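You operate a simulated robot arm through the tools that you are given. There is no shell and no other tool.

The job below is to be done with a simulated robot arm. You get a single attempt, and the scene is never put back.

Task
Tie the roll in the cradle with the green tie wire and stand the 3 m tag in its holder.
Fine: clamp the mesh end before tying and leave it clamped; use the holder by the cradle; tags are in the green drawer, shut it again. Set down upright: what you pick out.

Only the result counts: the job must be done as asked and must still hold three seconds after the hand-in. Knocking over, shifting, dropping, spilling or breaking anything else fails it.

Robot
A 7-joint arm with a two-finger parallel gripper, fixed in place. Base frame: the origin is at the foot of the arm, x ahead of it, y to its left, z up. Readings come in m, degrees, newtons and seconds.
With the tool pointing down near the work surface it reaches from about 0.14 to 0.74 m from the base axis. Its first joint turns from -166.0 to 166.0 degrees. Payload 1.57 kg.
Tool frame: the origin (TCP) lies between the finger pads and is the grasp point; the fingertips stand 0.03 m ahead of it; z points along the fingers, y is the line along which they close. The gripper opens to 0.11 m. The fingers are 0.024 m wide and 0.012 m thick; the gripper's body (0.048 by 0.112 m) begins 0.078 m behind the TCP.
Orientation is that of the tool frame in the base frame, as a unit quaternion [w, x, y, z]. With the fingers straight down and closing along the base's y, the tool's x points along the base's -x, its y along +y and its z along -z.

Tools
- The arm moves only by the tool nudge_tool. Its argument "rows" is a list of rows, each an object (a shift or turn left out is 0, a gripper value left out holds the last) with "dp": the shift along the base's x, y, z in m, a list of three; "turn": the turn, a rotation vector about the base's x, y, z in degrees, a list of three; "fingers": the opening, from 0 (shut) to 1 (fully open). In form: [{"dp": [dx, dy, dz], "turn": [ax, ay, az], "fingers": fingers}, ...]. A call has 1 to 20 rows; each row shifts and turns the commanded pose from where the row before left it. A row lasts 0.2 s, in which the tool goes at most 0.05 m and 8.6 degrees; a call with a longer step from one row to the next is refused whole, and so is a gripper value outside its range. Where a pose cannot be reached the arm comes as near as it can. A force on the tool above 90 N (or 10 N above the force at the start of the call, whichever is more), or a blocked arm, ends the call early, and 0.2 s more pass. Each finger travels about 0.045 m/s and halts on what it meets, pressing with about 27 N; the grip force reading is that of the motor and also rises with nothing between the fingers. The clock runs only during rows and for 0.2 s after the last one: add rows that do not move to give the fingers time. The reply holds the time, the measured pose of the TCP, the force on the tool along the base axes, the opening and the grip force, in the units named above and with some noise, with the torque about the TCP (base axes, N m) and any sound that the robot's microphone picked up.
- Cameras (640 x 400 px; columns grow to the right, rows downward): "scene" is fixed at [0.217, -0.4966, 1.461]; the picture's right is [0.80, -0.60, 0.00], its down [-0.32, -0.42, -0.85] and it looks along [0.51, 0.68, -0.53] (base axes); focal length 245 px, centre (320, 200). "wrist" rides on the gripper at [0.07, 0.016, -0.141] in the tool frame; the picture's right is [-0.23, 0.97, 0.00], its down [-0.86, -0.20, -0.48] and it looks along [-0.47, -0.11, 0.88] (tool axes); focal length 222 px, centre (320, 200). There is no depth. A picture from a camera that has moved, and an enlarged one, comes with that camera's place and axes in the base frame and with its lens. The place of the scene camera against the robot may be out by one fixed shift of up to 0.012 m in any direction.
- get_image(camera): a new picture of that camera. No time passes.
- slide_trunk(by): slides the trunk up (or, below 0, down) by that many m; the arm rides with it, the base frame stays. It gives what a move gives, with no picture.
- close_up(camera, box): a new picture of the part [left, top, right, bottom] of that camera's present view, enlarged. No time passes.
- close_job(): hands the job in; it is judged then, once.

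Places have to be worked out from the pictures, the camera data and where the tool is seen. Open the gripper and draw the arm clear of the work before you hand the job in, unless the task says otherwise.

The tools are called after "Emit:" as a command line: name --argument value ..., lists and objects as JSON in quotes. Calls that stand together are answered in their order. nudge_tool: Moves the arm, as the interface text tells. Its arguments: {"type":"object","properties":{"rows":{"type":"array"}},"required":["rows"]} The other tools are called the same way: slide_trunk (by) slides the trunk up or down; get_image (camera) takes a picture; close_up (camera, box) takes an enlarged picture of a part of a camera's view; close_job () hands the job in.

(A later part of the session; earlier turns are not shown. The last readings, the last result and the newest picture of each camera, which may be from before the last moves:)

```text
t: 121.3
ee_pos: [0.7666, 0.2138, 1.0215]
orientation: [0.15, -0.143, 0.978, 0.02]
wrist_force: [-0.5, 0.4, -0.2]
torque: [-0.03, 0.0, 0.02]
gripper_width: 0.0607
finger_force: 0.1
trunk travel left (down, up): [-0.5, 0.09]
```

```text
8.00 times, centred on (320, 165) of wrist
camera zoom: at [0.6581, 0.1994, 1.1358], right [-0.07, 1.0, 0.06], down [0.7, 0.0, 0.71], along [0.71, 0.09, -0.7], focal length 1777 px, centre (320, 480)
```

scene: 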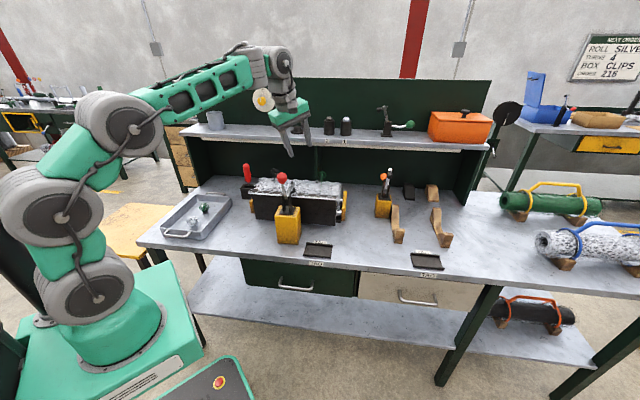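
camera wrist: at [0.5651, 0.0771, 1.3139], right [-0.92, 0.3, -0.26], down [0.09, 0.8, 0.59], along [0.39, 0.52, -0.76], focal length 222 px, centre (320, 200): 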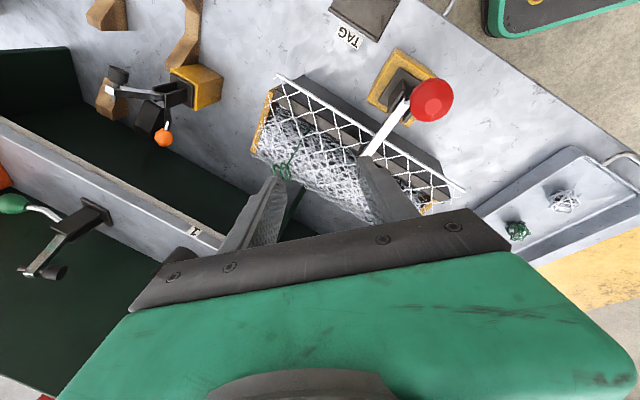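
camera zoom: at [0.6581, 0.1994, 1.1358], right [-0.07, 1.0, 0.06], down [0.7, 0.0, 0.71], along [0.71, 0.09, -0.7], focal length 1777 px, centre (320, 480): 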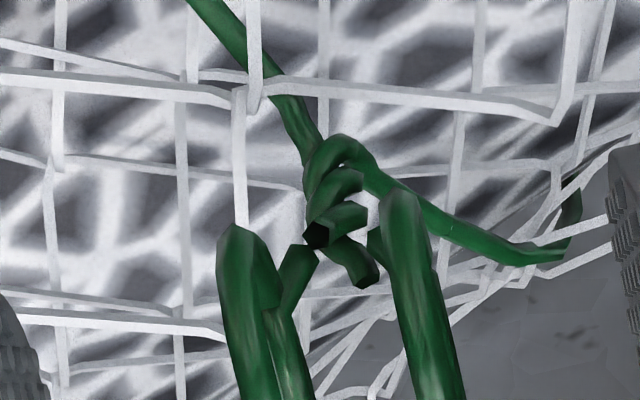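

Close-up shows a rope of about 2+ turns. Next clockwise stroke.

Emit:
nudge_tool --rows '[{"dp": [0, 0.001, 0], "fingers": 0.0}, {"fingers": 0.0}, {"fingers": 0.0}, {"fingers": 0.0}, {"turn": [2.53, 0.715, -8.09]}, {"turn": [2.53, 0.715, -8.09]}, {"turn": [2.53, 0.715, -8.09]}, {"turn": [2.53, 0.715, -8.09]}, {"turn": [2.53, 0.715, -8.09]}, {"turn": [2.53, 0.715, -8.09]}, {"turn": [2.53, 0.715, -8.09]}, {"turn": [2.53, 0.715, -8.09]}, {"turn": [2.53, 0.715, -8.09]}, {"turn": [2.53, 0.715, -8.09]}, {"turn": [2.53, 0.715, -8.09]}, {"turn": [2.53, 0.715, -8.09]}]'

Emit:
close_up --camera "wrist" --box '[240, 100, 400, 220]'

Emit:
nudge_tool --rows '[{"turn": [2.53, 0.715, -8.09]}, {"turn": [2.53, 0.715, -8.09]}, {"turn": [2.53, 0.715, -8.09]}, {"turn": [2.53, 0.715, -8.09]}, {"turn": [2.53, 0.715, -8.09]}, {"turn": [2.53, 0.715, -8.09]}, {"turn": [2.53, 0.715, -8.09]}, {"turn": [2.53, 0.715, -8.09]}, {"turn": [2.53, 0.715, -8.09]}, {"turn": [0, 0, 0]}]'

Emit:
close_up --camera "wrist" --box '[240, 100, 400, 220]'

Emit:
nudge_tool --rows '[{"fingers": 0.55}, {"fingers": 0.55}, {"fingers": 0.55}, {"fingers": 0.55}]'

Emit:
close_up --camera "scene" --box '[316, 168, 336, 186]'

```text
t: 124.7
ee_pos: [0.7672, 0.2074, 1.0216]
orientation: [0.077, 0.673, 0.723, 0.137]
wrist_force: [7.6, -30.3, 0.7]
torque: [-1.55, 0.16, 1.29]
gripper_width: 0.0418
finger_force: 45.0
trunk travel left (down, up): [-0.5, 0.09]
```

```text
3.33 times, centred on (320, 160) of wrist
camera zoom: at [0.7361, 0.2663, 1.1663], right [0.95, -0.17, 0.28], down [-0.26, -0.91, 0.33], along [0.19, -0.39, -0.9], focal length 740 px, centre (320, 333)
```

zoom: 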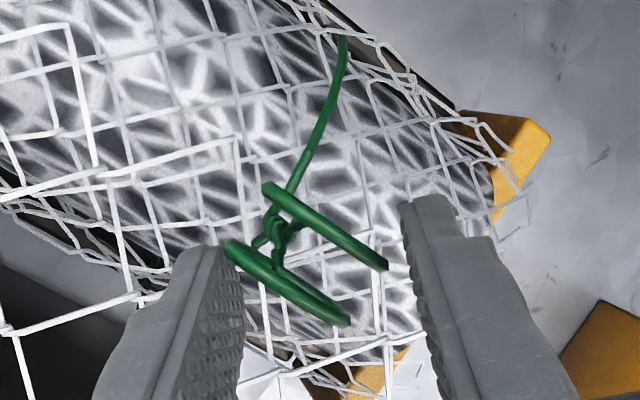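

```text
t: 125.6
ee_pos: [0.7599, 0.2002, 1.0178]
orientation: [0.039, 0.829, 0.541, 0.138]
wrist_force: [-19.5, -69.7, 12.1]
torque: [-1.71, 1.16, 0.79]
gripper_width: 0.0336
finger_force: 41.5
trunk travel left (down, up): [-0.5, 0.09]
stopped in row 4: the force on the tool passed its limit at 94 N (the readings are from after the stop); the commanded pose is now the measured one
```

```text
3.33 times, centred on (320, 160) of wrist
camera zoom: at [0.7621, 0.2461, 1.1697], right [0.78, -0.61, 0.16], down [-0.63, -0.73, 0.26], along [-0.04, -0.3, -0.95], focal length 740 px, centre (320, 333)
```

zoom: 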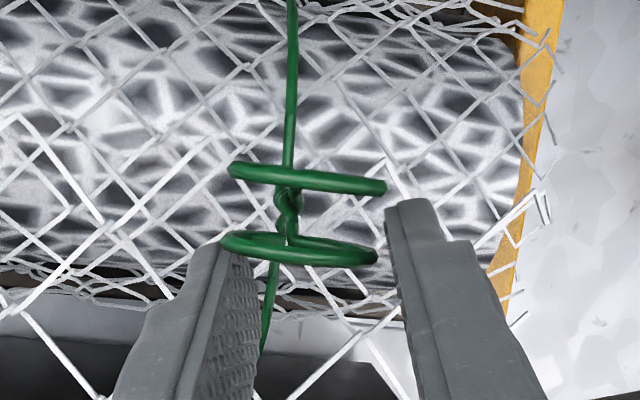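

```text
t: 126.6
ee_pos: [0.7582, 0.2233, 1.0179]
orientation: [0.043, 0.822, 0.549, 0.143]
wrist_force: [6.7, 27.6, 28.7]
torque: [1.39, 0.69, -0.96]
gripper_width: 0.0587
finger_force: 0.1
trunk travel left (down, up): [-0.5, 0.09]
```

```text
16.00 times, centred on (326, 177) of scene
camera zoom: at [0.217, -0.4966, 1.461], right [0.8, -0.6, 0.0], down [-0.32, -0.42, -0.85], along [0.51, 0.68, -0.53], focal length 3920 px, centre (224, 568)
```

zoom: 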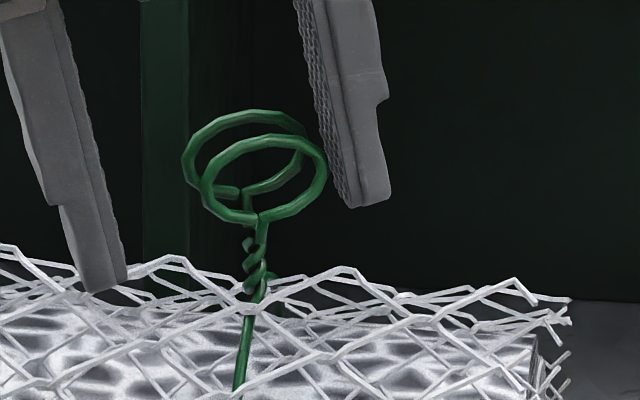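

The rings stopped turning, back in their original facing, and the hand ran into a hard resistance (~1.3 Nm, 94 N): the wire seems to have reached its tight stop. A fingertip now presses near the mesh, so I lift clear at once.

Emit:
nudge_tool --rows '[{"dp": [-0.003, -0.001, 0.012]}, {"dp": [-0.006, -0.002, 0.02]}, {"dp": [-0.01, -0.003, 0.03]}, {"dp": [-0.01, -0.003, 0.03]}, {"dp": [0, 0, 0]}]'

Emit:
close_up --camera "scene" --box '[316, 168, 336, 186]'

Emit:
close_up --camera "scene" --box '[230, 140, 360, 240]'

Emit:
get_image --camera "wrist"

```text
t: 127.8
ee_pos: [0.7325, 0.2072, 1.1039]
orientation: [0.04, 0.824, 0.548, 0.137]
wrist_force: [-0.8, 0.0, 0.5]
torque: [0.01, 0.02, 0.01]
gripper_width: 0.0606
finger_force: 0.0
trunk travel left (down, up): [-0.5, 0.09]
```

```text
16.00 times, centred on (326, 177) of scene
camera zoom: at [0.217, -0.4966, 1.461], right [0.8, -0.6, 0.0], down [-0.32, -0.42, -0.85], along [0.51, 0.68, -0.53], focal length 3920 px, centre (224, 568)
```

zoom: 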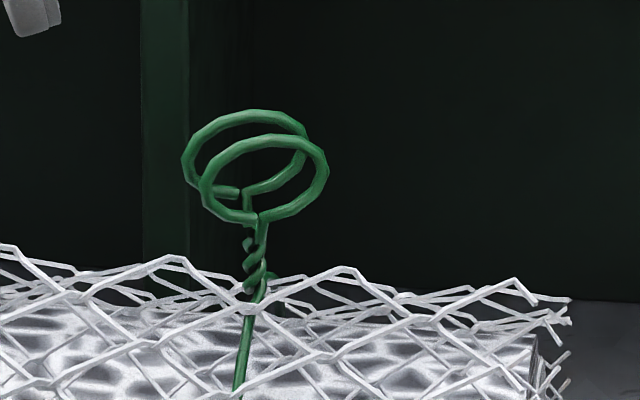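

```text
4.00 times, centred on (295, 190) of scene
camera zoom: at [0.217, -0.4966, 1.461], right [0.8, -0.6, 0.0], down [-0.32, -0.42, -0.85], along [0.51, 0.68, -0.53], focal length 980 px, centre (420, 240)
```

zoom: 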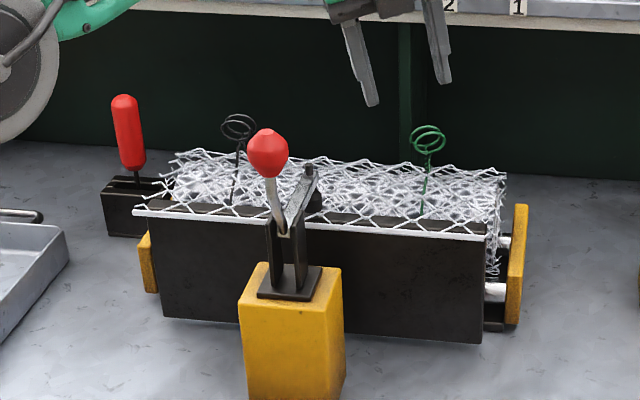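

```text
taken
camera wrist: at [0.7331, 0.2532, 1.2554], right [0.79, -0.59, 0.17], down [-0.62, -0.74, 0.26], along [-0.03, -0.31, -0.95], focal length 222 px, centre (320, 200)
```

wrist: 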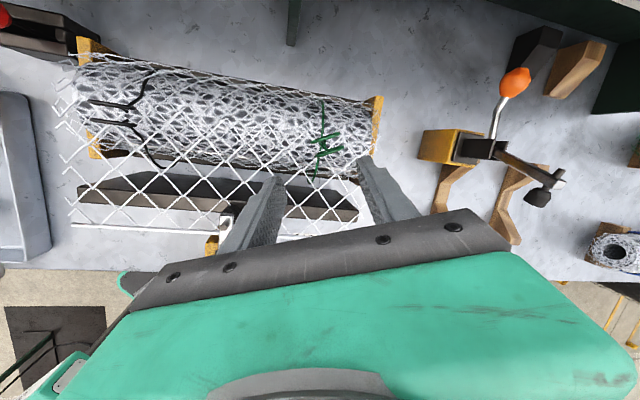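

All intact, pigtail tight below the rings. I enlarge the twist and then verify with a gentle aligned regrip whether it is truly at its stop.

Emit:
close_up --camera "scene" --box '[320, 174, 332, 184]'

Emit:
nudge_tool --rows '[{"turn": [-2.53, -0.715, 8.09]}, {"turn": [-2.53, -0.715, 8.09]}, {"turn": [-2.53, -0.715, 8.09]}, {"turn": [-2.53, -0.715, 8.09]}, {"turn": [-2.53, -0.715, 8.09]}, {"turn": [-2.53, -0.715, 8.09]}, {"turn": [-2.53, -0.715, 8.09]}, {"turn": [-2.53, -0.715, 8.09]}, {"dp": [0.012, 0.003, -0.035]}, {"dp": [0, 0, 0]}]'

Emit:
close_up --camera "wrist" --box '[240, 100, 400, 220]'

Emit:
close_up --camera "wrist" --box '[290, 135, 350, 185]'

```text
16.00 times, centred on (326, 179) of scene
camera zoom: at [0.217, -0.4966, 1.461], right [0.8, -0.6, 0.0], down [-0.32, -0.42, -0.85], along [0.51, 0.68, -0.53], focal length 3920 px, centre (224, 536)
```

zoom: 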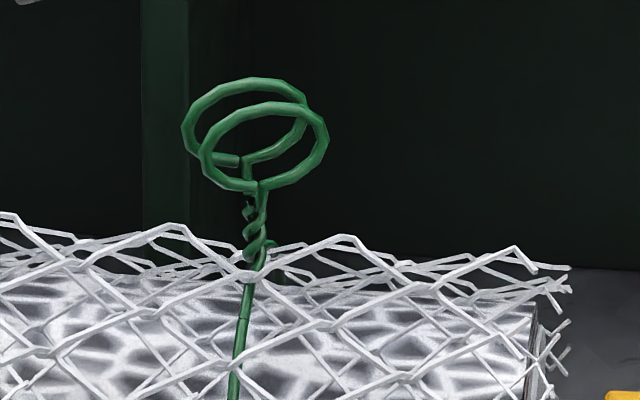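

```text
t: 130.0
ee_pos: [0.7464, 0.2093, 1.0711]
orientation: [0.123, 0.377, 0.914, 0.084]
wrist_force: [0.1, 0.3, 0.6]
torque: [0.01, 0.04, -0.02]
gripper_width: 0.0607
finger_force: 0.0
trunk travel left (down, up): [-0.5, 0.09]
```

```text
3.33 times, centred on (320, 160) of wrist
camera zoom: at [0.6679, 0.263, 1.1986], right [0.81, 0.52, 0.28], down [0.31, -0.78, 0.55], along [0.5, -0.35, -0.79], focal length 740 px, centre (320, 333)
```

zoom: 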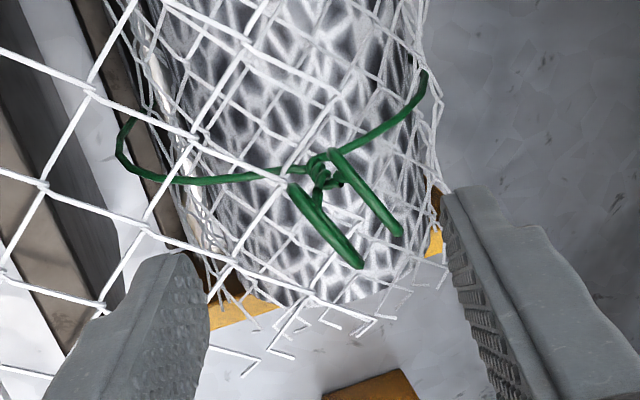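

```text
8.00 times, centred on (320, 160) of wrist
camera zoom: at [0.6679, 0.263, 1.1986], right [0.81, 0.52, 0.28], down [0.31, -0.78, 0.55], along [0.5, -0.35, -0.79], focal length 1777 px, centre (320, 520)
```

zoom: 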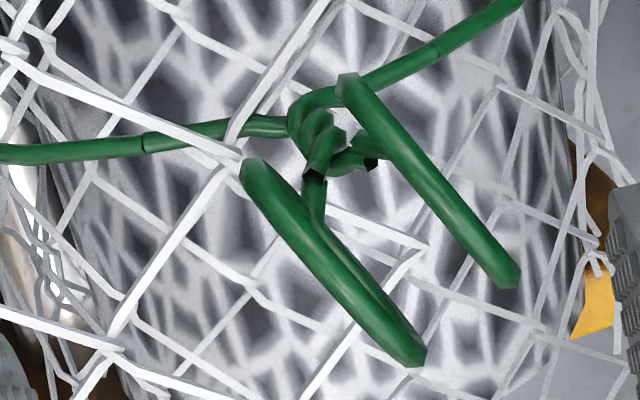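

The rings now face about 30° short of their original facing, so the last stroke only advanced ~32° before slipping. I realign the gripper to them (yaw ≈ −13°) to test how much further they turn.

Emit:
nudge_tool --rows '[{"turn": [-2.376, -0.672, 7.61]}, {"turn": [-2.376, -0.672, 7.61]}, {"turn": [-2.376, -0.672, 7.61]}, {"turn": [-2.376, -0.672, 7.61]}, {"dp": [0.007, 0.0025, -0.012]}, {"dp": [0, 0, 0]}]'

Emit:
close_up --camera "wrist" --box '[240, 100, 400, 220]'

```text
t: 131.4
ee_pos: [0.7513, 0.2131, 1.0578]
orientation: [0.148, 0.112, 0.982, 0.045]
wrist_force: [0.0, -0.3, 0.1]
torque: [-0.02, 0.04, 0.03]
gripper_width: 0.0605
finger_force: 0.2
trunk travel left (down, up): [-0.5, 0.09]
```

```text
3.33 times, centred on (320, 160) of wrist
camera zoom: at [0.6474, 0.2374, 1.1757], right [0.41, 0.89, 0.18], down [0.61, -0.42, 0.67], along [0.68, -0.16, -0.72], focal length 740 px, centre (320, 333)
```

zoom: 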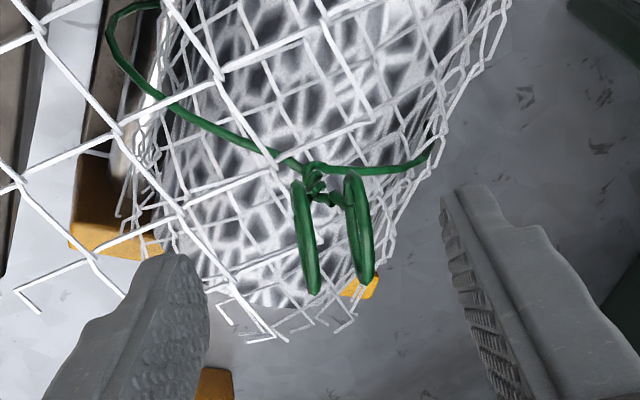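

Aligned. I descend, with a 4 mm centring shift, and close.

Emit:
nudge_tool --rows '[{"dp": [0.005, 0.002, -0.013]}, {"dp": [0.005, 0.0015, -0.013]}, {"dp": [0.004, 0.001, -0.011]}, {"dp": [0, 0, 0]}]'

Emit:
close_up --camera "wrist" --box '[240, 100, 400, 220]'

Emit:
nudge_tool --rows '[{"fingers": 0.0}, {"fingers": 0.0}, {"fingers": 0.0}, {"fingers": 0.0}]'

Emit:
close_up --camera "wrist" --box '[240, 100, 400, 220]'

```text
t: 132.4
ee_pos: [0.7653, 0.2194, 1.0222]
orientation: [0.148, 0.111, 0.982, 0.046]
wrist_force: [-0.8, -0.7, -0.8]
torque: [0.0, 0.01, 0.03]
gripper_width: 0.0605
finger_force: 0.1
trunk travel left (down, up): [-0.5, 0.09]
```

```text
3.33 times, centred on (320, 160) of wrist
camera zoom: at [0.6615, 0.243, 1.1393], right [0.41, 0.89, 0.18], down [0.61, -0.42, 0.67], along [0.68, -0.16, -0.72], focal length 740 px, centre (320, 333)
```

zoom: 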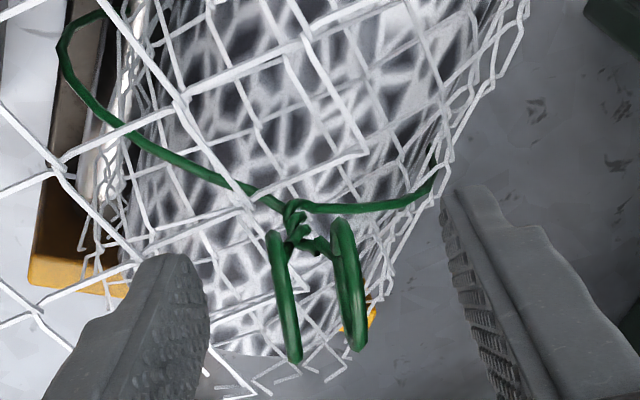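

```text
t: 133.4
ee_pos: [0.7656, 0.2172, 1.021]
orientation: [0.147, 0.112, 0.982, 0.046]
wrist_force: [-1.5, -3.8, 0.7]
torque: [-0.8, 0.58, 0.02]
gripper_width: 0.0236
finger_force: 29.9
trunk travel left (down, up): [-0.5, 0.09]
```

```text
3.33 times, centred on (320, 160) of wrist
camera zoom: at [0.6615, 0.242, 1.1394], right [0.41, 0.89, 0.18], down [0.61, -0.42, 0.67], along [0.68, -0.16, -0.72], focal length 740 px, centre (320, 333)
```

zoom: 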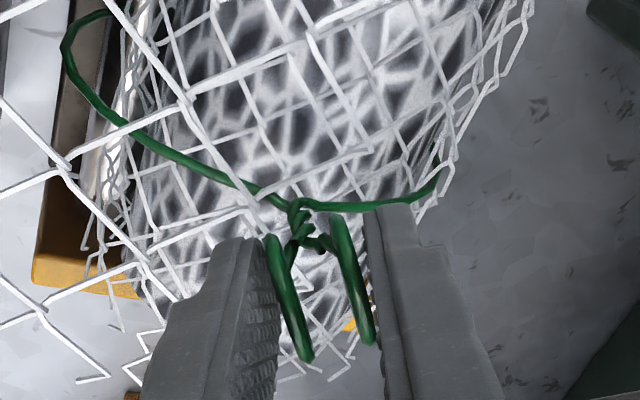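

Firm, centred grip (24 mm). I turn clockwise 25° in small steps and look at the torque and whether the rings follow.

Emit:
nudge_tool --rows '[{"turn": [1.485, 0.42, -4.76]}, {"turn": [1.485, 0.42, -4.76]}, {"turn": [1.485, 0.42, -4.76]}, {"turn": [1.485, 0.42, -4.76]}, {"turn": [1.485, 0.42, -4.76]}, {"turn": [0, 0, 0]}]'

Emit:
close_up --camera "wrist" --box '[240, 100, 400, 220]'

```text
t: 134.8
ee_pos: [0.7652, 0.2172, 1.022]
orientation: [0.129, 0.323, 0.934, 0.076]
wrist_force: [-0.1, -8.9, 2.1]
torque: [-1.37, -0.05, -0.07]
gripper_width: 0.0263
finger_force: 37.2
trunk travel left (down, up): [-0.5, 0.09]
```

```text
3.33 times, centred on (320, 160) of wrist
camera zoom: at [0.681, 0.266, 1.148], right [0.74, 0.62, 0.26], down [0.39, -0.72, 0.58], along [0.54, -0.32, -0.77], focal length 740 px, centre (320, 333)
```

zoom: 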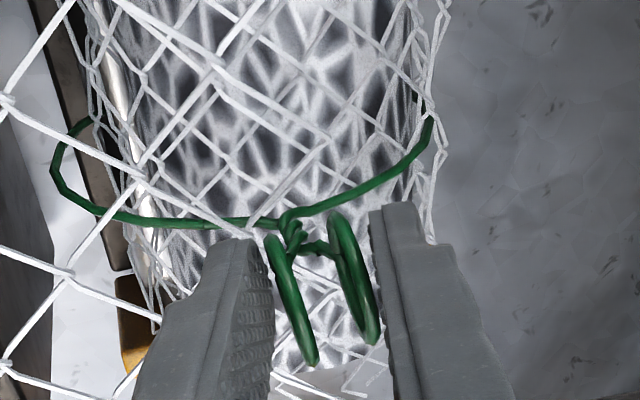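

The rings follow freely with no axial torque — so no stop yet; the earlier event was just a grip slip. I continue clockwise, checking often.

Emit:
nudge_tool --rows '[{"turn": [1.78, 0.504, -5.71]}, {"turn": [1.78, 0.504, -5.71]}, {"turn": [1.78, 0.504, -5.71]}, {"turn": [1.78, 0.504, -5.71]}, {"turn": [1.78, 0.504, -5.71]}, {"turn": [1.78, 0.504, -5.71]}, {"turn": [0, 0, 0]}]'

Emit:
close_up --camera "wrist" --box '[240, 100, 400, 220]'

```text
t: 136.4
ee_pos: [0.7622, 0.2241, 1.0225]
orientation: [0.092, 0.592, 0.793, 0.111]
wrist_force: [-7.7, 32.1, 2.2]
torque: [0.33, 0.96, 1.56]
gripper_width: 0.0359
finger_force: 43.1
trunk travel left (down, up): [-0.5, 0.09]
```

```text
3.33 times, centred on (320, 160) of wrist
camera zoom: at [0.719, 0.2868, 1.1615], right [0.96, 0.05, 0.28], down [-0.08, -0.91, 0.41], along [0.28, -0.42, -0.87], focal length 740 px, centre (320, 333)
```

zoom: 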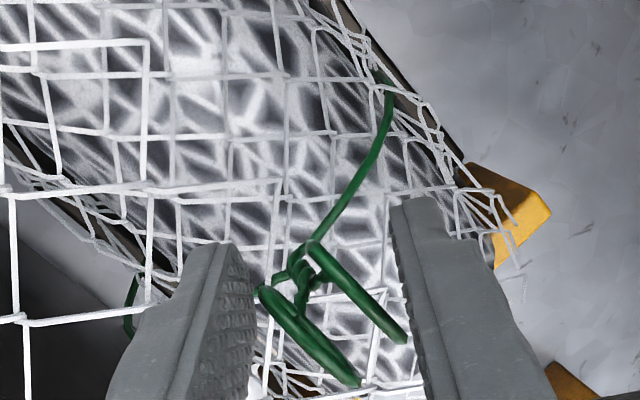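

The rings stop again at their original facing, with the torque rising to 1.5 Nm: this is a real stop of the twist (a whole number of turns). I back the gripper off 28° to align with the rings before releasing gently.

Emit:
nudge_tool --rows '[{"turn": [-1.78, -0.504, 5.71]}, {"turn": [-1.78, -0.504, 5.71]}, {"turn": [-1.78, -0.504, 5.71]}, {"turn": [-1.78, -0.504, 5.71]}, {"turn": [-0.9, -0.25, 2.9]}, {"turn": [0, 0, 0]}]'

Emit:
close_up --camera "wrist" --box '[240, 100, 400, 220]'

```text
t: 137.8
ee_pos: [0.7648, 0.2169, 1.0218]
orientation: [0.123, 0.394, 0.907, 0.086]
wrist_force: [3.7, 5.9, 7.8]
torque: [-1.42, -0.1, 0.45]
gripper_width: 0.0273
finger_force: 37.6
trunk travel left (down, up): [-0.5, 0.09]
```

```text
3.33 times, centred on (320, 160) of wrist
camera zoom: at [0.6901, 0.2718, 1.1511], right [0.83, 0.49, 0.28], down [0.29, -0.79, 0.54], along [0.49, -0.36, -0.79], focal length 740 px, centre (320, 333)
```

zoom: 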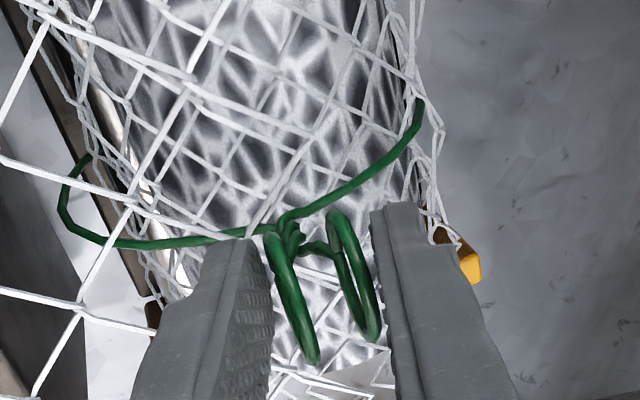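

The rings and pads are aligned again at the original facing. I open and lift away, then check for springback.

Emit:
nudge_tool --rows '[{"fingers": 0.55}, {"fingers": 0.55}, {"fingers": 0.55}, {"fingers": 0.55}]'

Emit:
close_up --camera "wrist" --box '[240, 100, 400, 220]'

Emit:
nudge_tool --rows '[{"dp": [-0.0067, -0.0019, 0.0214]}, {"dp": [-0.0067, -0.0019, 0.0214]}, {"dp": [-0.01, -0.003, 0.032]}, {"dp": [0, 0, 0]}]'

Emit:
close_up --camera "scene" --box '[316, 168, 336, 186]'

Emit:
close_up --camera "wrist" --box '[290, 115, 350, 165]'

```text
t: 138.8
ee_pos: [0.7658, 0.2169, 1.021]
orientation: [0.121, 0.393, 0.908, 0.086]
wrist_force: [0.7, 0.6, -0.6]
torque: [0.01, 0.01, -0.01]
gripper_width: 0.0603
finger_force: 0.0
trunk travel left (down, up): [-0.5, 0.09]
```

```text
3.33 times, centred on (320, 160) of wrist
camera zoom: at [0.6897, 0.2724, 1.1504], right [0.83, 0.49, 0.28], down [0.29, -0.79, 0.54], along [0.48, -0.36, -0.8], focal length 740 px, centre (320, 333)
```

zoom: 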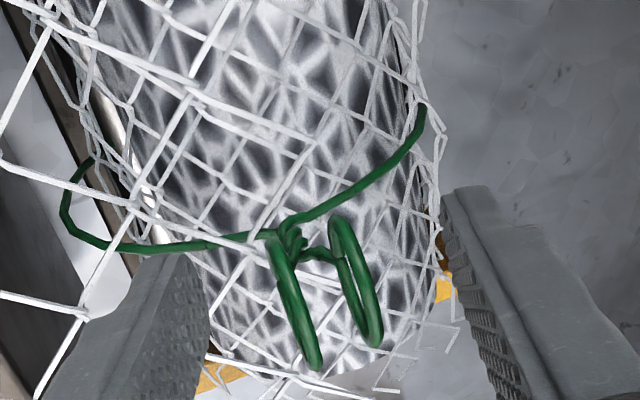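

```text
t: 139.8
ee_pos: [0.7387, 0.2107, 1.098]
orientation: [0.121, 0.393, 0.908, 0.086]
wrist_force: [-0.3, 0.3, 0.1]
torque: [-0.01, -0.03, 0.0]
gripper_width: 0.0604
finger_force: 0.0
trunk travel left (down, up): [-0.5, 0.09]
```

```text
16.00 times, centred on (326, 177) of scene
camera zoom: at [0.217, -0.4966, 1.461], right [0.8, -0.6, 0.0], down [-0.32, -0.42, -0.85], along [0.51, 0.68, -0.53], focal length 3920 px, centre (224, 568)
```

zoom: 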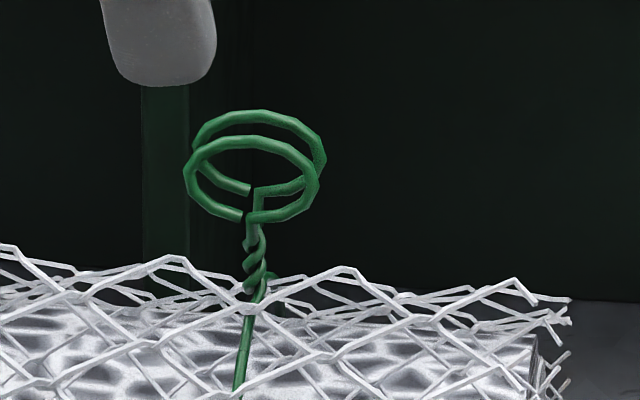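

```text
8.00 times, centred on (320, 140) of wrist
camera zoom: at [0.6641, 0.266, 1.2275], right [0.83, 0.49, 0.28], down [0.29, -0.79, 0.54], along [0.49, -0.36, -0.8], focal length 1777 px, centre (320, 680)
```

zoom: 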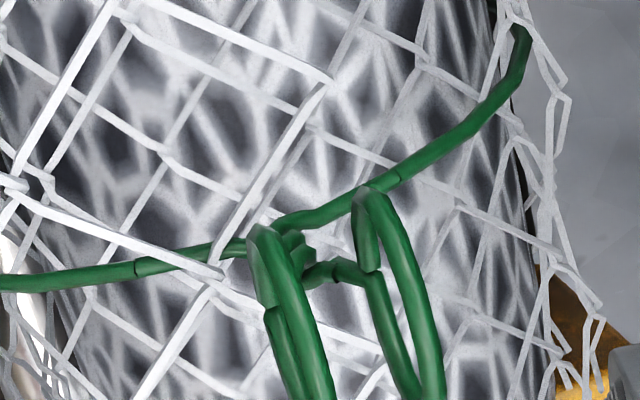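

The rings keep their facing (no springback). To tell whether it is a whole or half number of turns I compare with the untouched black loop, made the same way.

Emit:
close_up --camera "scene" --box '[264, 166, 286, 186]'

Emit:
close_up --camera "scene" --box '[318, 168, 334, 184]'

```text
16.00 times, centred on (275, 176) of scene
camera zoom: at [0.217, -0.4966, 1.461], right [0.8, -0.6, 0.0], down [-0.32, -0.42, -0.85], along [0.51, 0.68, -0.53], focal length 3920 px, centre (1040, 584)
```

zoom: 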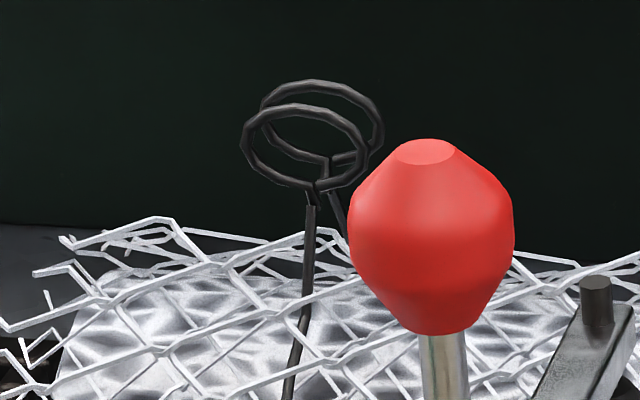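

```text
16.00 times, centred on (326, 176) of scene
camera zoom: at [0.217, -0.4966, 1.461], right [0.8, -0.6, 0.0], down [-0.32, -0.42, -0.85], along [0.51, 0.68, -0.53], focal length 3920 px, centre (224, 584)
```

zoom: 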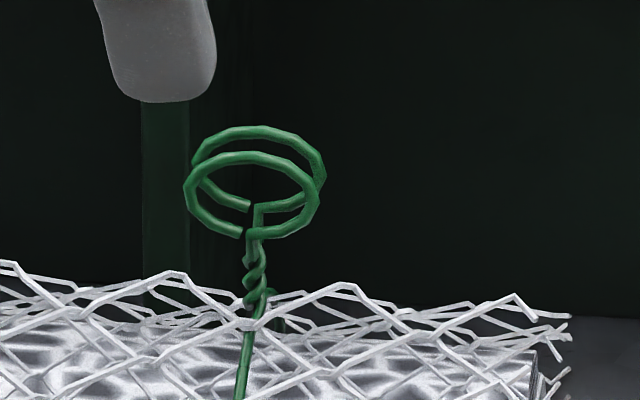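

The black loop has the same handedness as the green one now, so the twist is a whole number of turns (three, against its stop): the tie is done. Next the drawer: I retreat upward and back, straighten the tool, and go in front of the bench to view the green drawer.

Emit:
nudge_tool --rows '[{"dp": [-0.015, -0.005, 0.04]}, {"dp": [-0.015, -0.005, 0.04]}, {"dp": [-0.04, -0.015, 0.01], "turn": [-1.63, 5.77, 0]}, {"dp": [-0.045, -0.02, 0], "turn": [-1.63, 5.77, 0]}, {"dp": [-0.045, -0.02, 0], "turn": [-1.63, 5.77, 0]}, {"dp": [-0.04, -0.03, 0]}, {"dp": [-0.04, -0.03, 0]}, {"dp": [-0.04, -0.03, 0]}, {"dp": [-0.03, -0.03, 0]}, {"dp": [-0.03, -0.03, 0]}, {"dp": [0, 0, 0]}]'

Emit:
get_image --camera "wrist"

Emit:
get_image --camera "scene"

```text
t: 142.2
ee_pos: [0.4003, -0.0041, 1.1875]
orientation: [-0.002, 0.396, 0.918, -0.014]
wrist_force: [0.4, -0.2, -0.1]
torque: [0.02, 0.01, 0.0]
gripper_width: 0.0603
finger_force: 0.1
out of reach, approached as far as the arm can: row 2
trunk travel left (down, up): [-0.5, 0.09]
```

```text
taken
camera wrist: at [0.3667, 0.063, 1.3277], right [0.86, 0.5, -0.02], down [0.45, -0.75, 0.49], along [0.23, -0.43, -0.87], focal length 222 px, centre (320, 200)
```

wrist: 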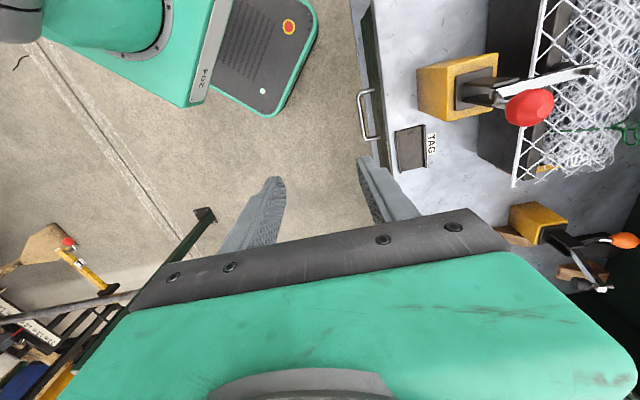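

```text
taken
```

scene: 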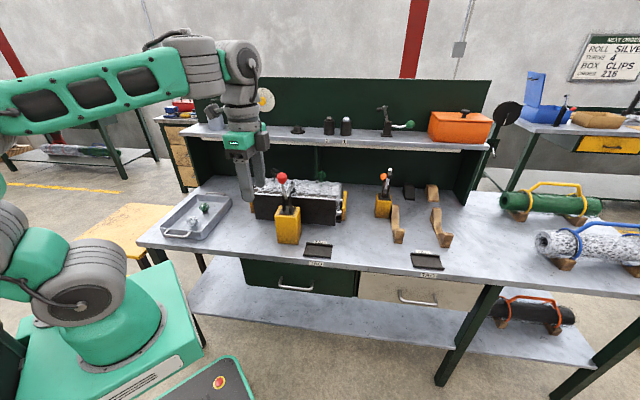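

The drawer handle is visible at the bench's front edge. I lower the trunk 0.25 m (hand stays in front of the bench, n≈0.28) for a close look at the handle.

Emit:
slide_trunk --by -0.25

Emit:
get_image --camera "wrist"

Emit:
get_image --camera "scene"

```text
t: 144.8
ee_pos: [0.4011, -0.0024, 0.9366]
orientation: [0.0, 0.396, 0.918, -0.014]
wrist_force: [-0.2, 0.6, 0.8]
torque: [-0.02, 0.0, 0.0]
gripper_width: 0.0604
finger_force: 0.0
trunk travel left (down, up): [-0.25, 0.34]
```

```text
taken
camera wrist: at [0.3672, 0.0633, 1.0778], right [0.86, 0.5, -0.02], down [0.45, -0.75, 0.49], along [0.23, -0.43, -0.87], focal length 222 px, centre (320, 200)
```

wrist: 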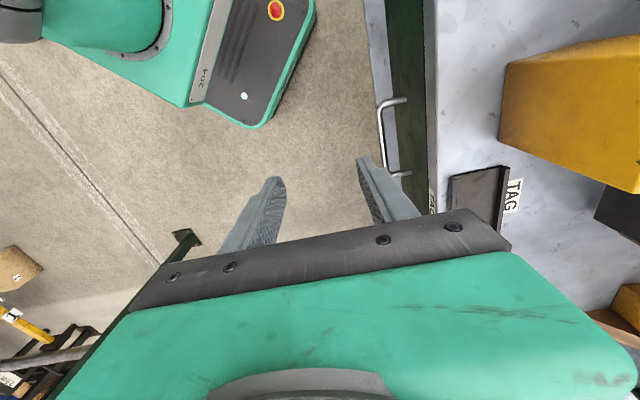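

```text
taken
```

scene: 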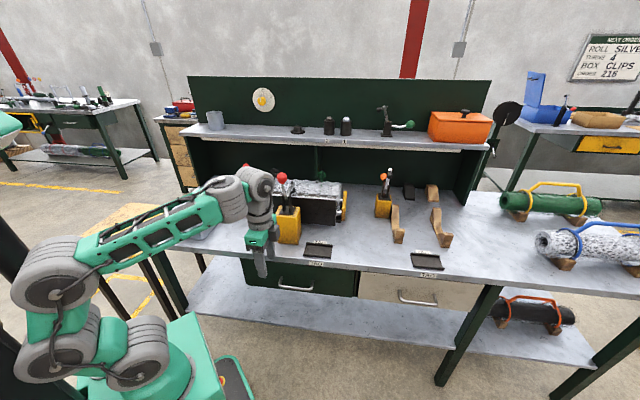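

Stereo gives the handle bar at n≈0.374, u from 0.274 to 0.387, z≈0.707 (centre (0.50, 0.029)), 4 cm off the drawer face; the bench edge overhangs at n≈0.40. So I'll grip it with the fingers tilted about 35° toward the bench; I apply that tilt here first.

Emit:
nudge_tool --rows '[{"turn": [4.95, -4.95, 0], "fingers": 0.4}, {"turn": [4.95, -4.95, 0]}, {"turn": [4.95, -4.95, 0]}, {"turn": [4.95, -4.95, 0]}, {"turn": [4.95, -4.95, 0]}, {"turn": [0, 0, 0]}]'

Emit:
get_image --camera "scene"

Emit:
get_image --camera "wrist"

```text
t: 146.2
ee_pos: [0.4019, -0.0038, 0.9423]
orientation: [0.102, 0.384, 0.886, 0.239]
wrist_force: [0.0, -1.1, 0.6]
torque: [-0.02, 0.02, 0.0]
gripper_width: 0.0444
finger_force: 0.2
out of reach, approached as far as the arm can: row 1
trunk travel left (down, up): [-0.25, 0.34]
```

```text
taken
```

scene: 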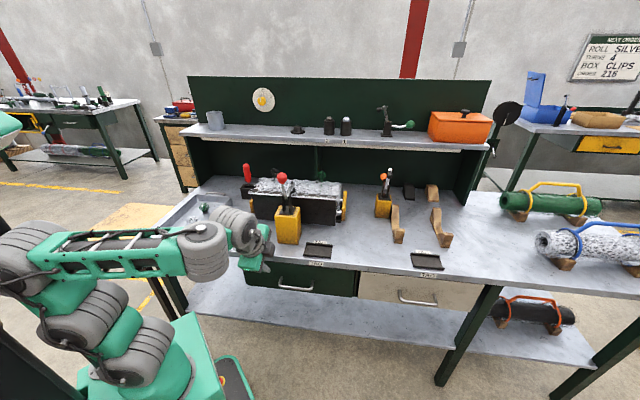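

```text
taken
camera wrist: at [0.3135, 0.0084, 1.0733], right [0.77, 0.41, 0.49], down [0.29, -0.91, 0.31], along [0.57, -0.1, -0.82], focal length 222 px, centre (320, 200)
```

wrist: 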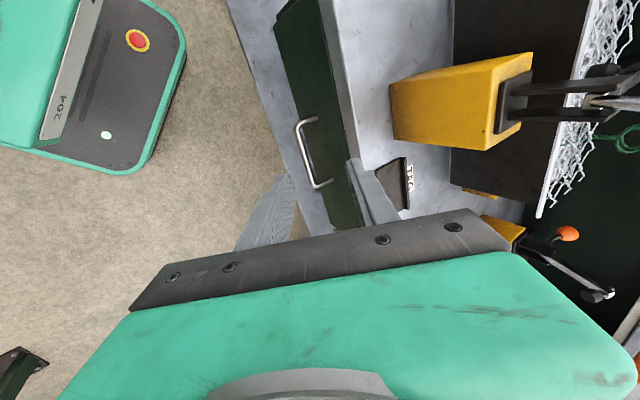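

The tilt is about 30° with the tool axis along (0.364, 0.345, −0.865), and the handle bar is confirmed at (0.500, 0.030, 0.707). I go to a point 10 cm short of it with the fingers narrowed to 31 mm.

Emit:
nudge_tool --rows '[{"dp": [0.014, -0.0015, -0.034], "fingers": 0.28}, {"dp": [0.014, -0.0015, -0.034]}, {"dp": [0.014, -0.0015, -0.034]}, {"dp": [0.014, -0.0015, -0.034]}, {"dp": [0, 0, 0]}]'

Emit:
get_image --camera "wrist"

Emit:
close_up --camera "scene" --box '[200, 200, 360, 320]'

```text
t: 147.3
ee_pos: [0.4586, -0.01, 0.806]
orientation: [0.101, 0.384, 0.886, 0.239]
wrist_force: [0.8, -1.0, 0.3]
torque: [0.02, -0.03, 0.0]
gripper_width: 0.031
finger_force: 0.0
trunk travel left (down, up): [-0.25, 0.34]
```

```text
taken
camera wrist: at [0.3695, 0.0011, 0.9375], right [0.77, 0.41, 0.49], down [0.29, -0.91, 0.31], along [0.57, -0.1, -0.82], focal length 222 px, centre (320, 200)
```

wrist: 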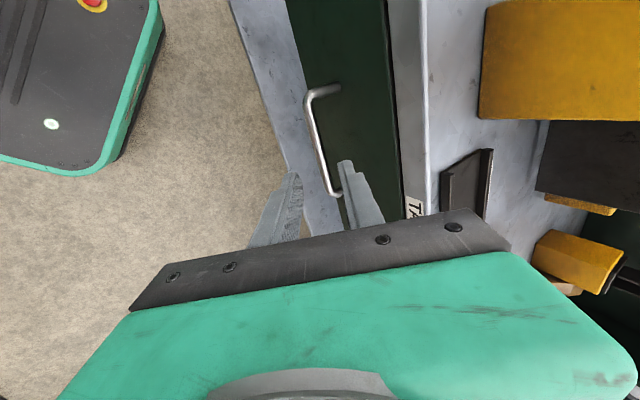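

```text
3.33 times, centred on (280, 260) of scene
camera zoom: at [0.217, -0.4966, 1.461], right [0.8, -0.6, 0.0], down [-0.32, -0.42, -0.85], along [0.51, 0.68, -0.53], focal length 817 px, centre (453, 0)
```

zoom: 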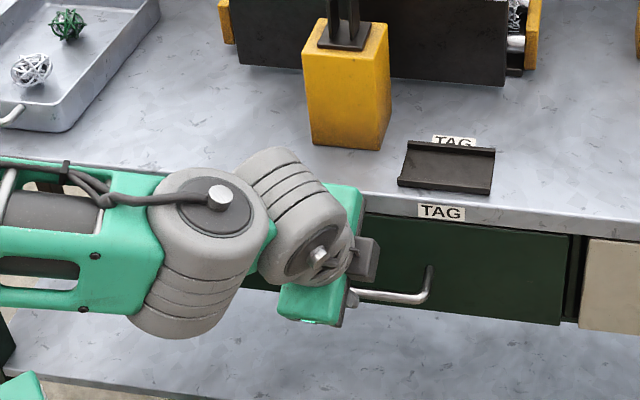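

The bar lies exactly on the tool axis. I advance 10 cm along it in slow steps.

Emit:
nudge_tool --rows '[{"dp": [0.0091, 0.0086, -0.0216]}, {"dp": [0.0091, 0.0086, -0.0216]}, {"dp": [0.0091, 0.0086, -0.0216]}, {"dp": [0, 0, 0]}]'

Emit:
get_image --camera "wrist"

```text
t: 148.3
ee_pos: [0.4871, 0.0179, 0.742]
orientation: [0.101, 0.385, 0.886, 0.238]
wrist_force: [0.1, 0.0, -0.2]
torque: [0.01, 0.01, 0.0]
gripper_width: 0.0308
finger_force: 0.2
trunk travel left (down, up): [-0.25, 0.34]
```

```text
taken
camera wrist: at [0.3989, 0.0296, 0.874], right [0.77, 0.41, 0.49], down [0.28, -0.91, 0.31], along [0.57, -0.1, -0.82], focal length 222 px, centre (320, 200)
```

wrist: 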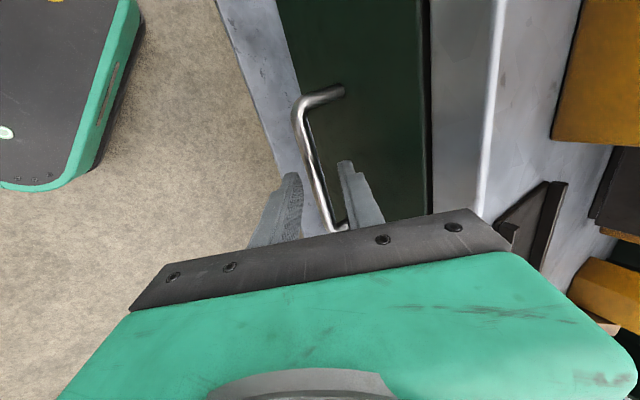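

The bar is entering between the fingertips. I advance the last 25 mm and close.

Emit:
nudge_tool --rows '[{"dp": [0.008, 0.0075, -0.019]}, {"dp": [0, 0, 0]}, {"fingers": 0.0}, {"fingers": 0.0}, {"fingers": 0.0}]'

Emit:
get_image --camera "wrist"

```text
t: 149.6
ee_pos: [0.4931, 0.023, 0.7207]
orientation: [0.099, 0.386, 0.886, 0.237]
wrist_force: [-18.4, -21.3, -11.4]
torque: [-0.83, -0.29, 0.3]
gripper_width: 0.0122
finger_force: 29.9
trunk travel left (down, up): [-0.25, 0.34]
```

```text
taken
camera wrist: at [0.4054, 0.036, 0.8529], right [0.78, 0.41, 0.48], down [0.28, -0.91, 0.31], along [0.56, -0.1, -0.82], focal length 222 px, centre (320, 200)
```

wrist: 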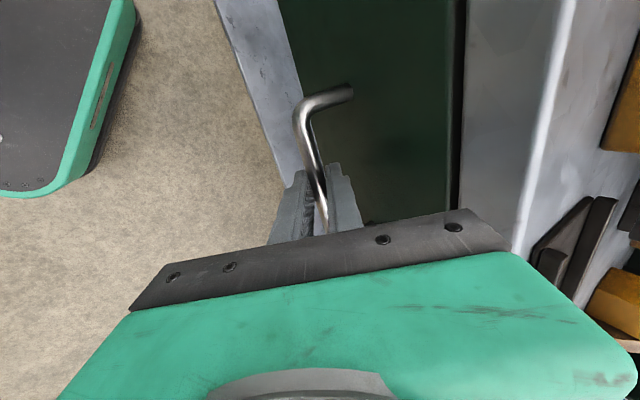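

Handle gripped (12 mm bar). I pull the drawer straight out, first 4 cm.

Emit:
nudge_tool --rows '[{"dp": [-0.007, -0.007, 0]}, {"dp": [-0.0105, -0.0105, 0]}, {"dp": [-0.0105, -0.0105, 0]}, {"dp": [0, 0, 0]}]'

Emit:
get_image --camera "wrist"

```text
t: 150.6
ee_pos: [0.4655, -0.0034, 0.7226]
orientation: [0.101, 0.384, 0.886, 0.239]
wrist_force: [0.2, -1.3, -18.3]
torque: [-0.67, -0.52, 0.35]
gripper_width: 0.012
finger_force: 28.3
trunk travel left (down, up): [-0.25, 0.34]
```

```text
taken
camera wrist: at [0.377, 0.0087, 0.854], right [0.77, 0.41, 0.49], down [0.29, -0.91, 0.31], along [0.57, -0.1, -0.82], focal length 222 px, centre (320, 200)
```

wrist: 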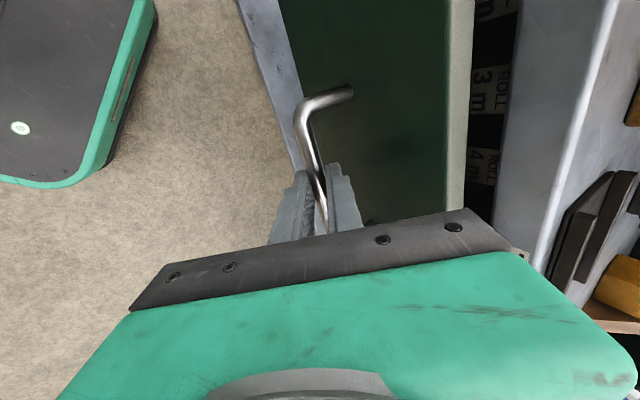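

The drawer slides; tags labelled "… m", "3 m", "4 m" appear. I pull 12 cm more.

Emit:
nudge_tool --rows '[{"dp": [-0.0175, -0.0175, -0.001]}, {"dp": [-0.0175, -0.0175, -0.001]}, {"dp": [-0.0175, -0.0175, 0]}, {"dp": [-0.0175, -0.0175, 0]}, {"dp": [-0.0175, -0.0175, 0]}, {"dp": [0, 0, 0]}]'

Emit:
get_image --camera "wrist"

Emit:
get_image --camera "scene"

```text
t: 151.9
ee_pos: [0.3766, -0.0925, 0.721]
orientation: [0.104, 0.385, 0.886, 0.239]
wrist_force: [-0.5, -1.5, 22.9]
torque: [-0.2, -0.43, 0.54]
gripper_width: 0.0119
finger_force: 29.7
trunk travel left (down, up): [-0.25, 0.34]
```

```text
taken
camera wrist: at [0.2882, -0.0796, 0.8517], right [0.77, 0.41, 0.49], down [0.28, -0.91, 0.32], along [0.57, -0.1, -0.81], focal length 222 px, centre (320, 200)
```

wrist: 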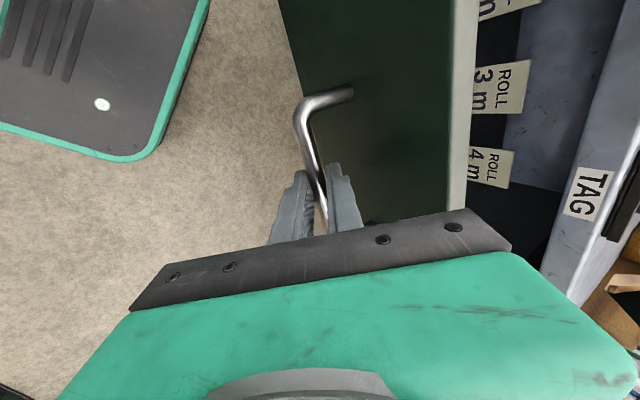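

```text
taken
```

scene: 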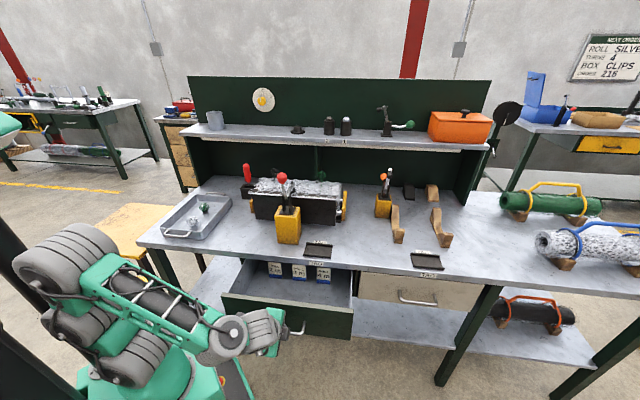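

The drawer is well open and three tags stand inside near the back. I enlarge that part of the scene.

Emit:
close_up --camera "scene" --box '[255, 255, 355, 315]'

Emit:
close_up --camera "scene" --box '[210, 250, 370, 350]'

```text
6.40 times, centred on (305, 285) of scene
camera zoom: at [0.217, -0.4966, 1.461], right [0.8, -0.6, 0.0], down [-0.32, -0.42, -0.85], along [0.51, 0.68, -0.53], focal length 1568 px, centre (416, -344)
```

zoom: 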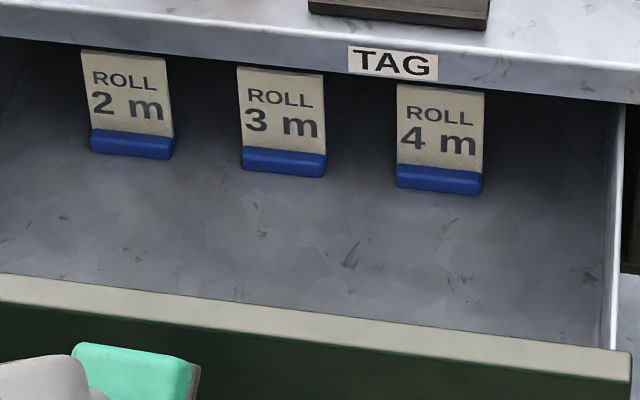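

```text
4.00 times, centred on (290, 300) of scene
camera zoom: at [0.217, -0.4966, 1.461], right [0.8, -0.6, 0.0], down [-0.32, -0.42, -0.85], along [0.51, 0.68, -0.53], focal length 980 px, centre (440, -200)
```

zoom: 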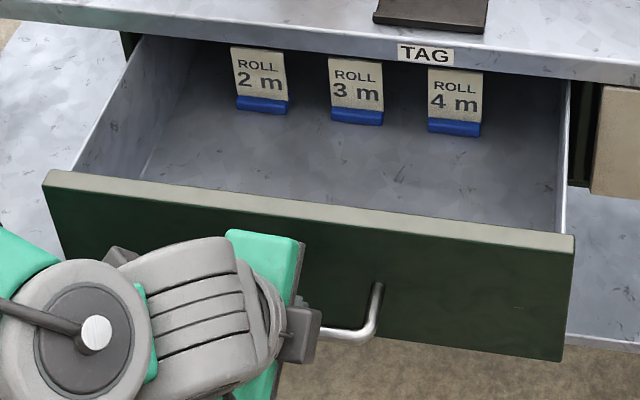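

The 3 m tag is the middle one, standing at about n≈0.46 — still under the bench top. I pull the drawer further out, watching the force for its end stop.

Emit:
nudge_tool --rows '[{"dp": [-0.012, -0.012, 0.001]}, {"dp": [-0.012, -0.012, 0.001]}, {"dp": [-0.012, -0.012, 0.0]}, {"dp": [0, 0, 0]}]'

Emit:
close_up --camera "scene" --box '[210, 250, 370, 350]'

```text
t: 152.9
ee_pos: [0.3423, -0.1263, 0.7205]
orientation: [0.102, 0.385, 0.886, 0.238]
wrist_force: [5.2, -5.5, 2.1]
torque: [-0.71, -0.73, 0.23]
gripper_width: 0.0117
finger_force: 29.1
trunk travel left (down, up): [-0.25, 0.34]
```

```text
4.00 times, centred on (290, 300) of scene
camera zoom: at [0.217, -0.4966, 1.461], right [0.8, -0.6, 0.0], down [-0.32, -0.42, -0.85], along [0.51, 0.68, -0.53], focal length 980 px, centre (440, -200)
```

zoom: 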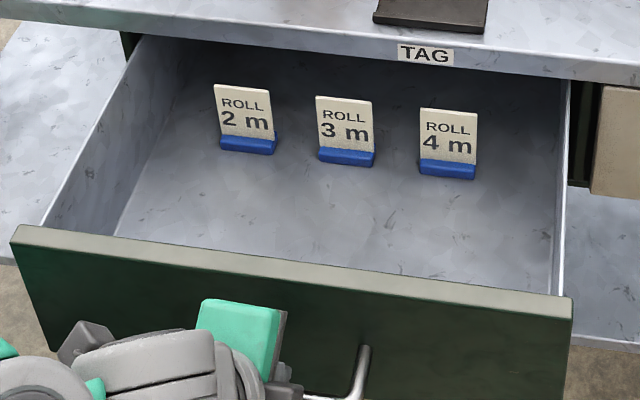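

Moves freely. I pull another 5 cm to bring the tags clear of the bench edge.

Emit:
nudge_tool --rows '[{"dp": [-0.012, -0.012, 0.0]}, {"dp": [-0.012, -0.012, 0.0]}, {"dp": [-0.012, -0.012, 0.0]}, {"dp": [0, 0, 0]}]'

Emit:
get_image --camera "scene"

Emit:
get_image --camera "wrist"

```text
t: 153.9
ee_pos: [0.3037, -0.1647, 0.7205]
orientation: [0.1, 0.384, 0.886, 0.239]
wrist_force: [0.9, -2.7, -23.3]
torque: [-0.39, -0.15, 0.58]
gripper_width: 0.0124
finger_force: 29.4
trunk travel left (down, up): [-0.25, 0.34]
```

```text
taken
```

scene: 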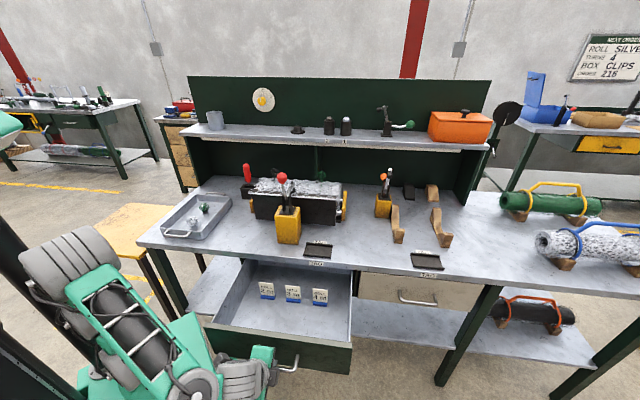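

```text
taken
camera wrist: at [0.2169, -0.152, 0.8529], right [0.77, 0.41, 0.49], down [0.29, -0.91, 0.31], along [0.57, -0.1, -0.82], focal length 222 px, centre (320, 200)
```

wrist: 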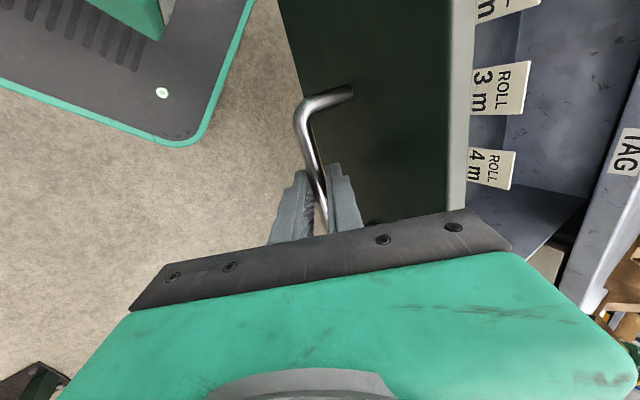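

The drawer is out 27 cm and tags are near n≈0.36, just in front of the bench edge. I release the handle and back out along the tool axis.

Emit:
nudge_tool --rows '[{"fingers": 0.28}, {"fingers": 0.28}, {"fingers": 0.28}, {"dp": [-0.009, -0.0085, 0.022]}, {"dp": [-0.012, -0.0115, 0.029]}, {"dp": [-0.012, -0.0115, 0.035]}, {"dp": [0, 0, 0.045]}, {"dp": [0, 0, 0.045]}, {"dp": [0, 0, 0]}]'

Emit:
get_image --camera "scene"

Emit:
get_image --camera "wrist"

```text
t: 155.9
ee_pos: [0.2723, -0.196, 0.8776]
orientation: [0.101, 0.384, 0.886, 0.238]
wrist_force: [-0.6, -0.2, 0.5]
torque: [0.01, -0.01, -0.01]
gripper_width: 0.0309
finger_force: 0.0
out of reach, approached as far as the arm can: row 8
trunk travel left (down, up): [-0.25, 0.34]
```

```text
taken
```

scene: 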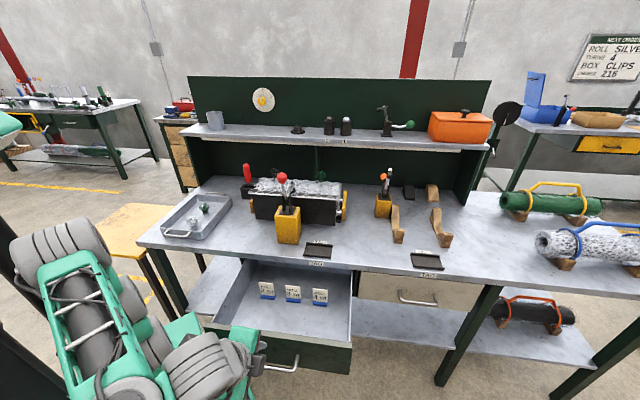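

```text
taken
camera wrist: at [0.1847, -0.1833, 1.0084], right [0.77, 0.41, 0.49], down [0.29, -0.91, 0.31], along [0.57, -0.1, -0.82], focal length 222 px, centre (320, 200)
```

wrist: 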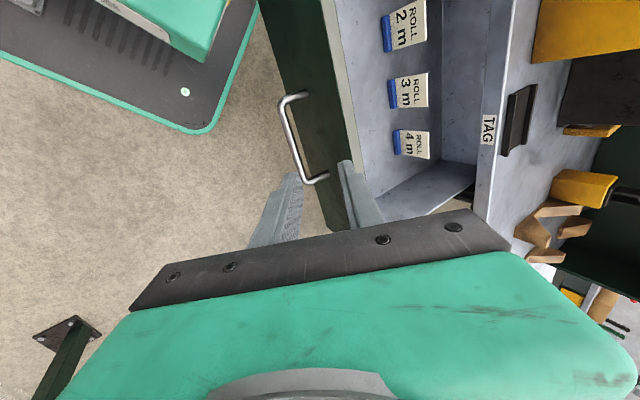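

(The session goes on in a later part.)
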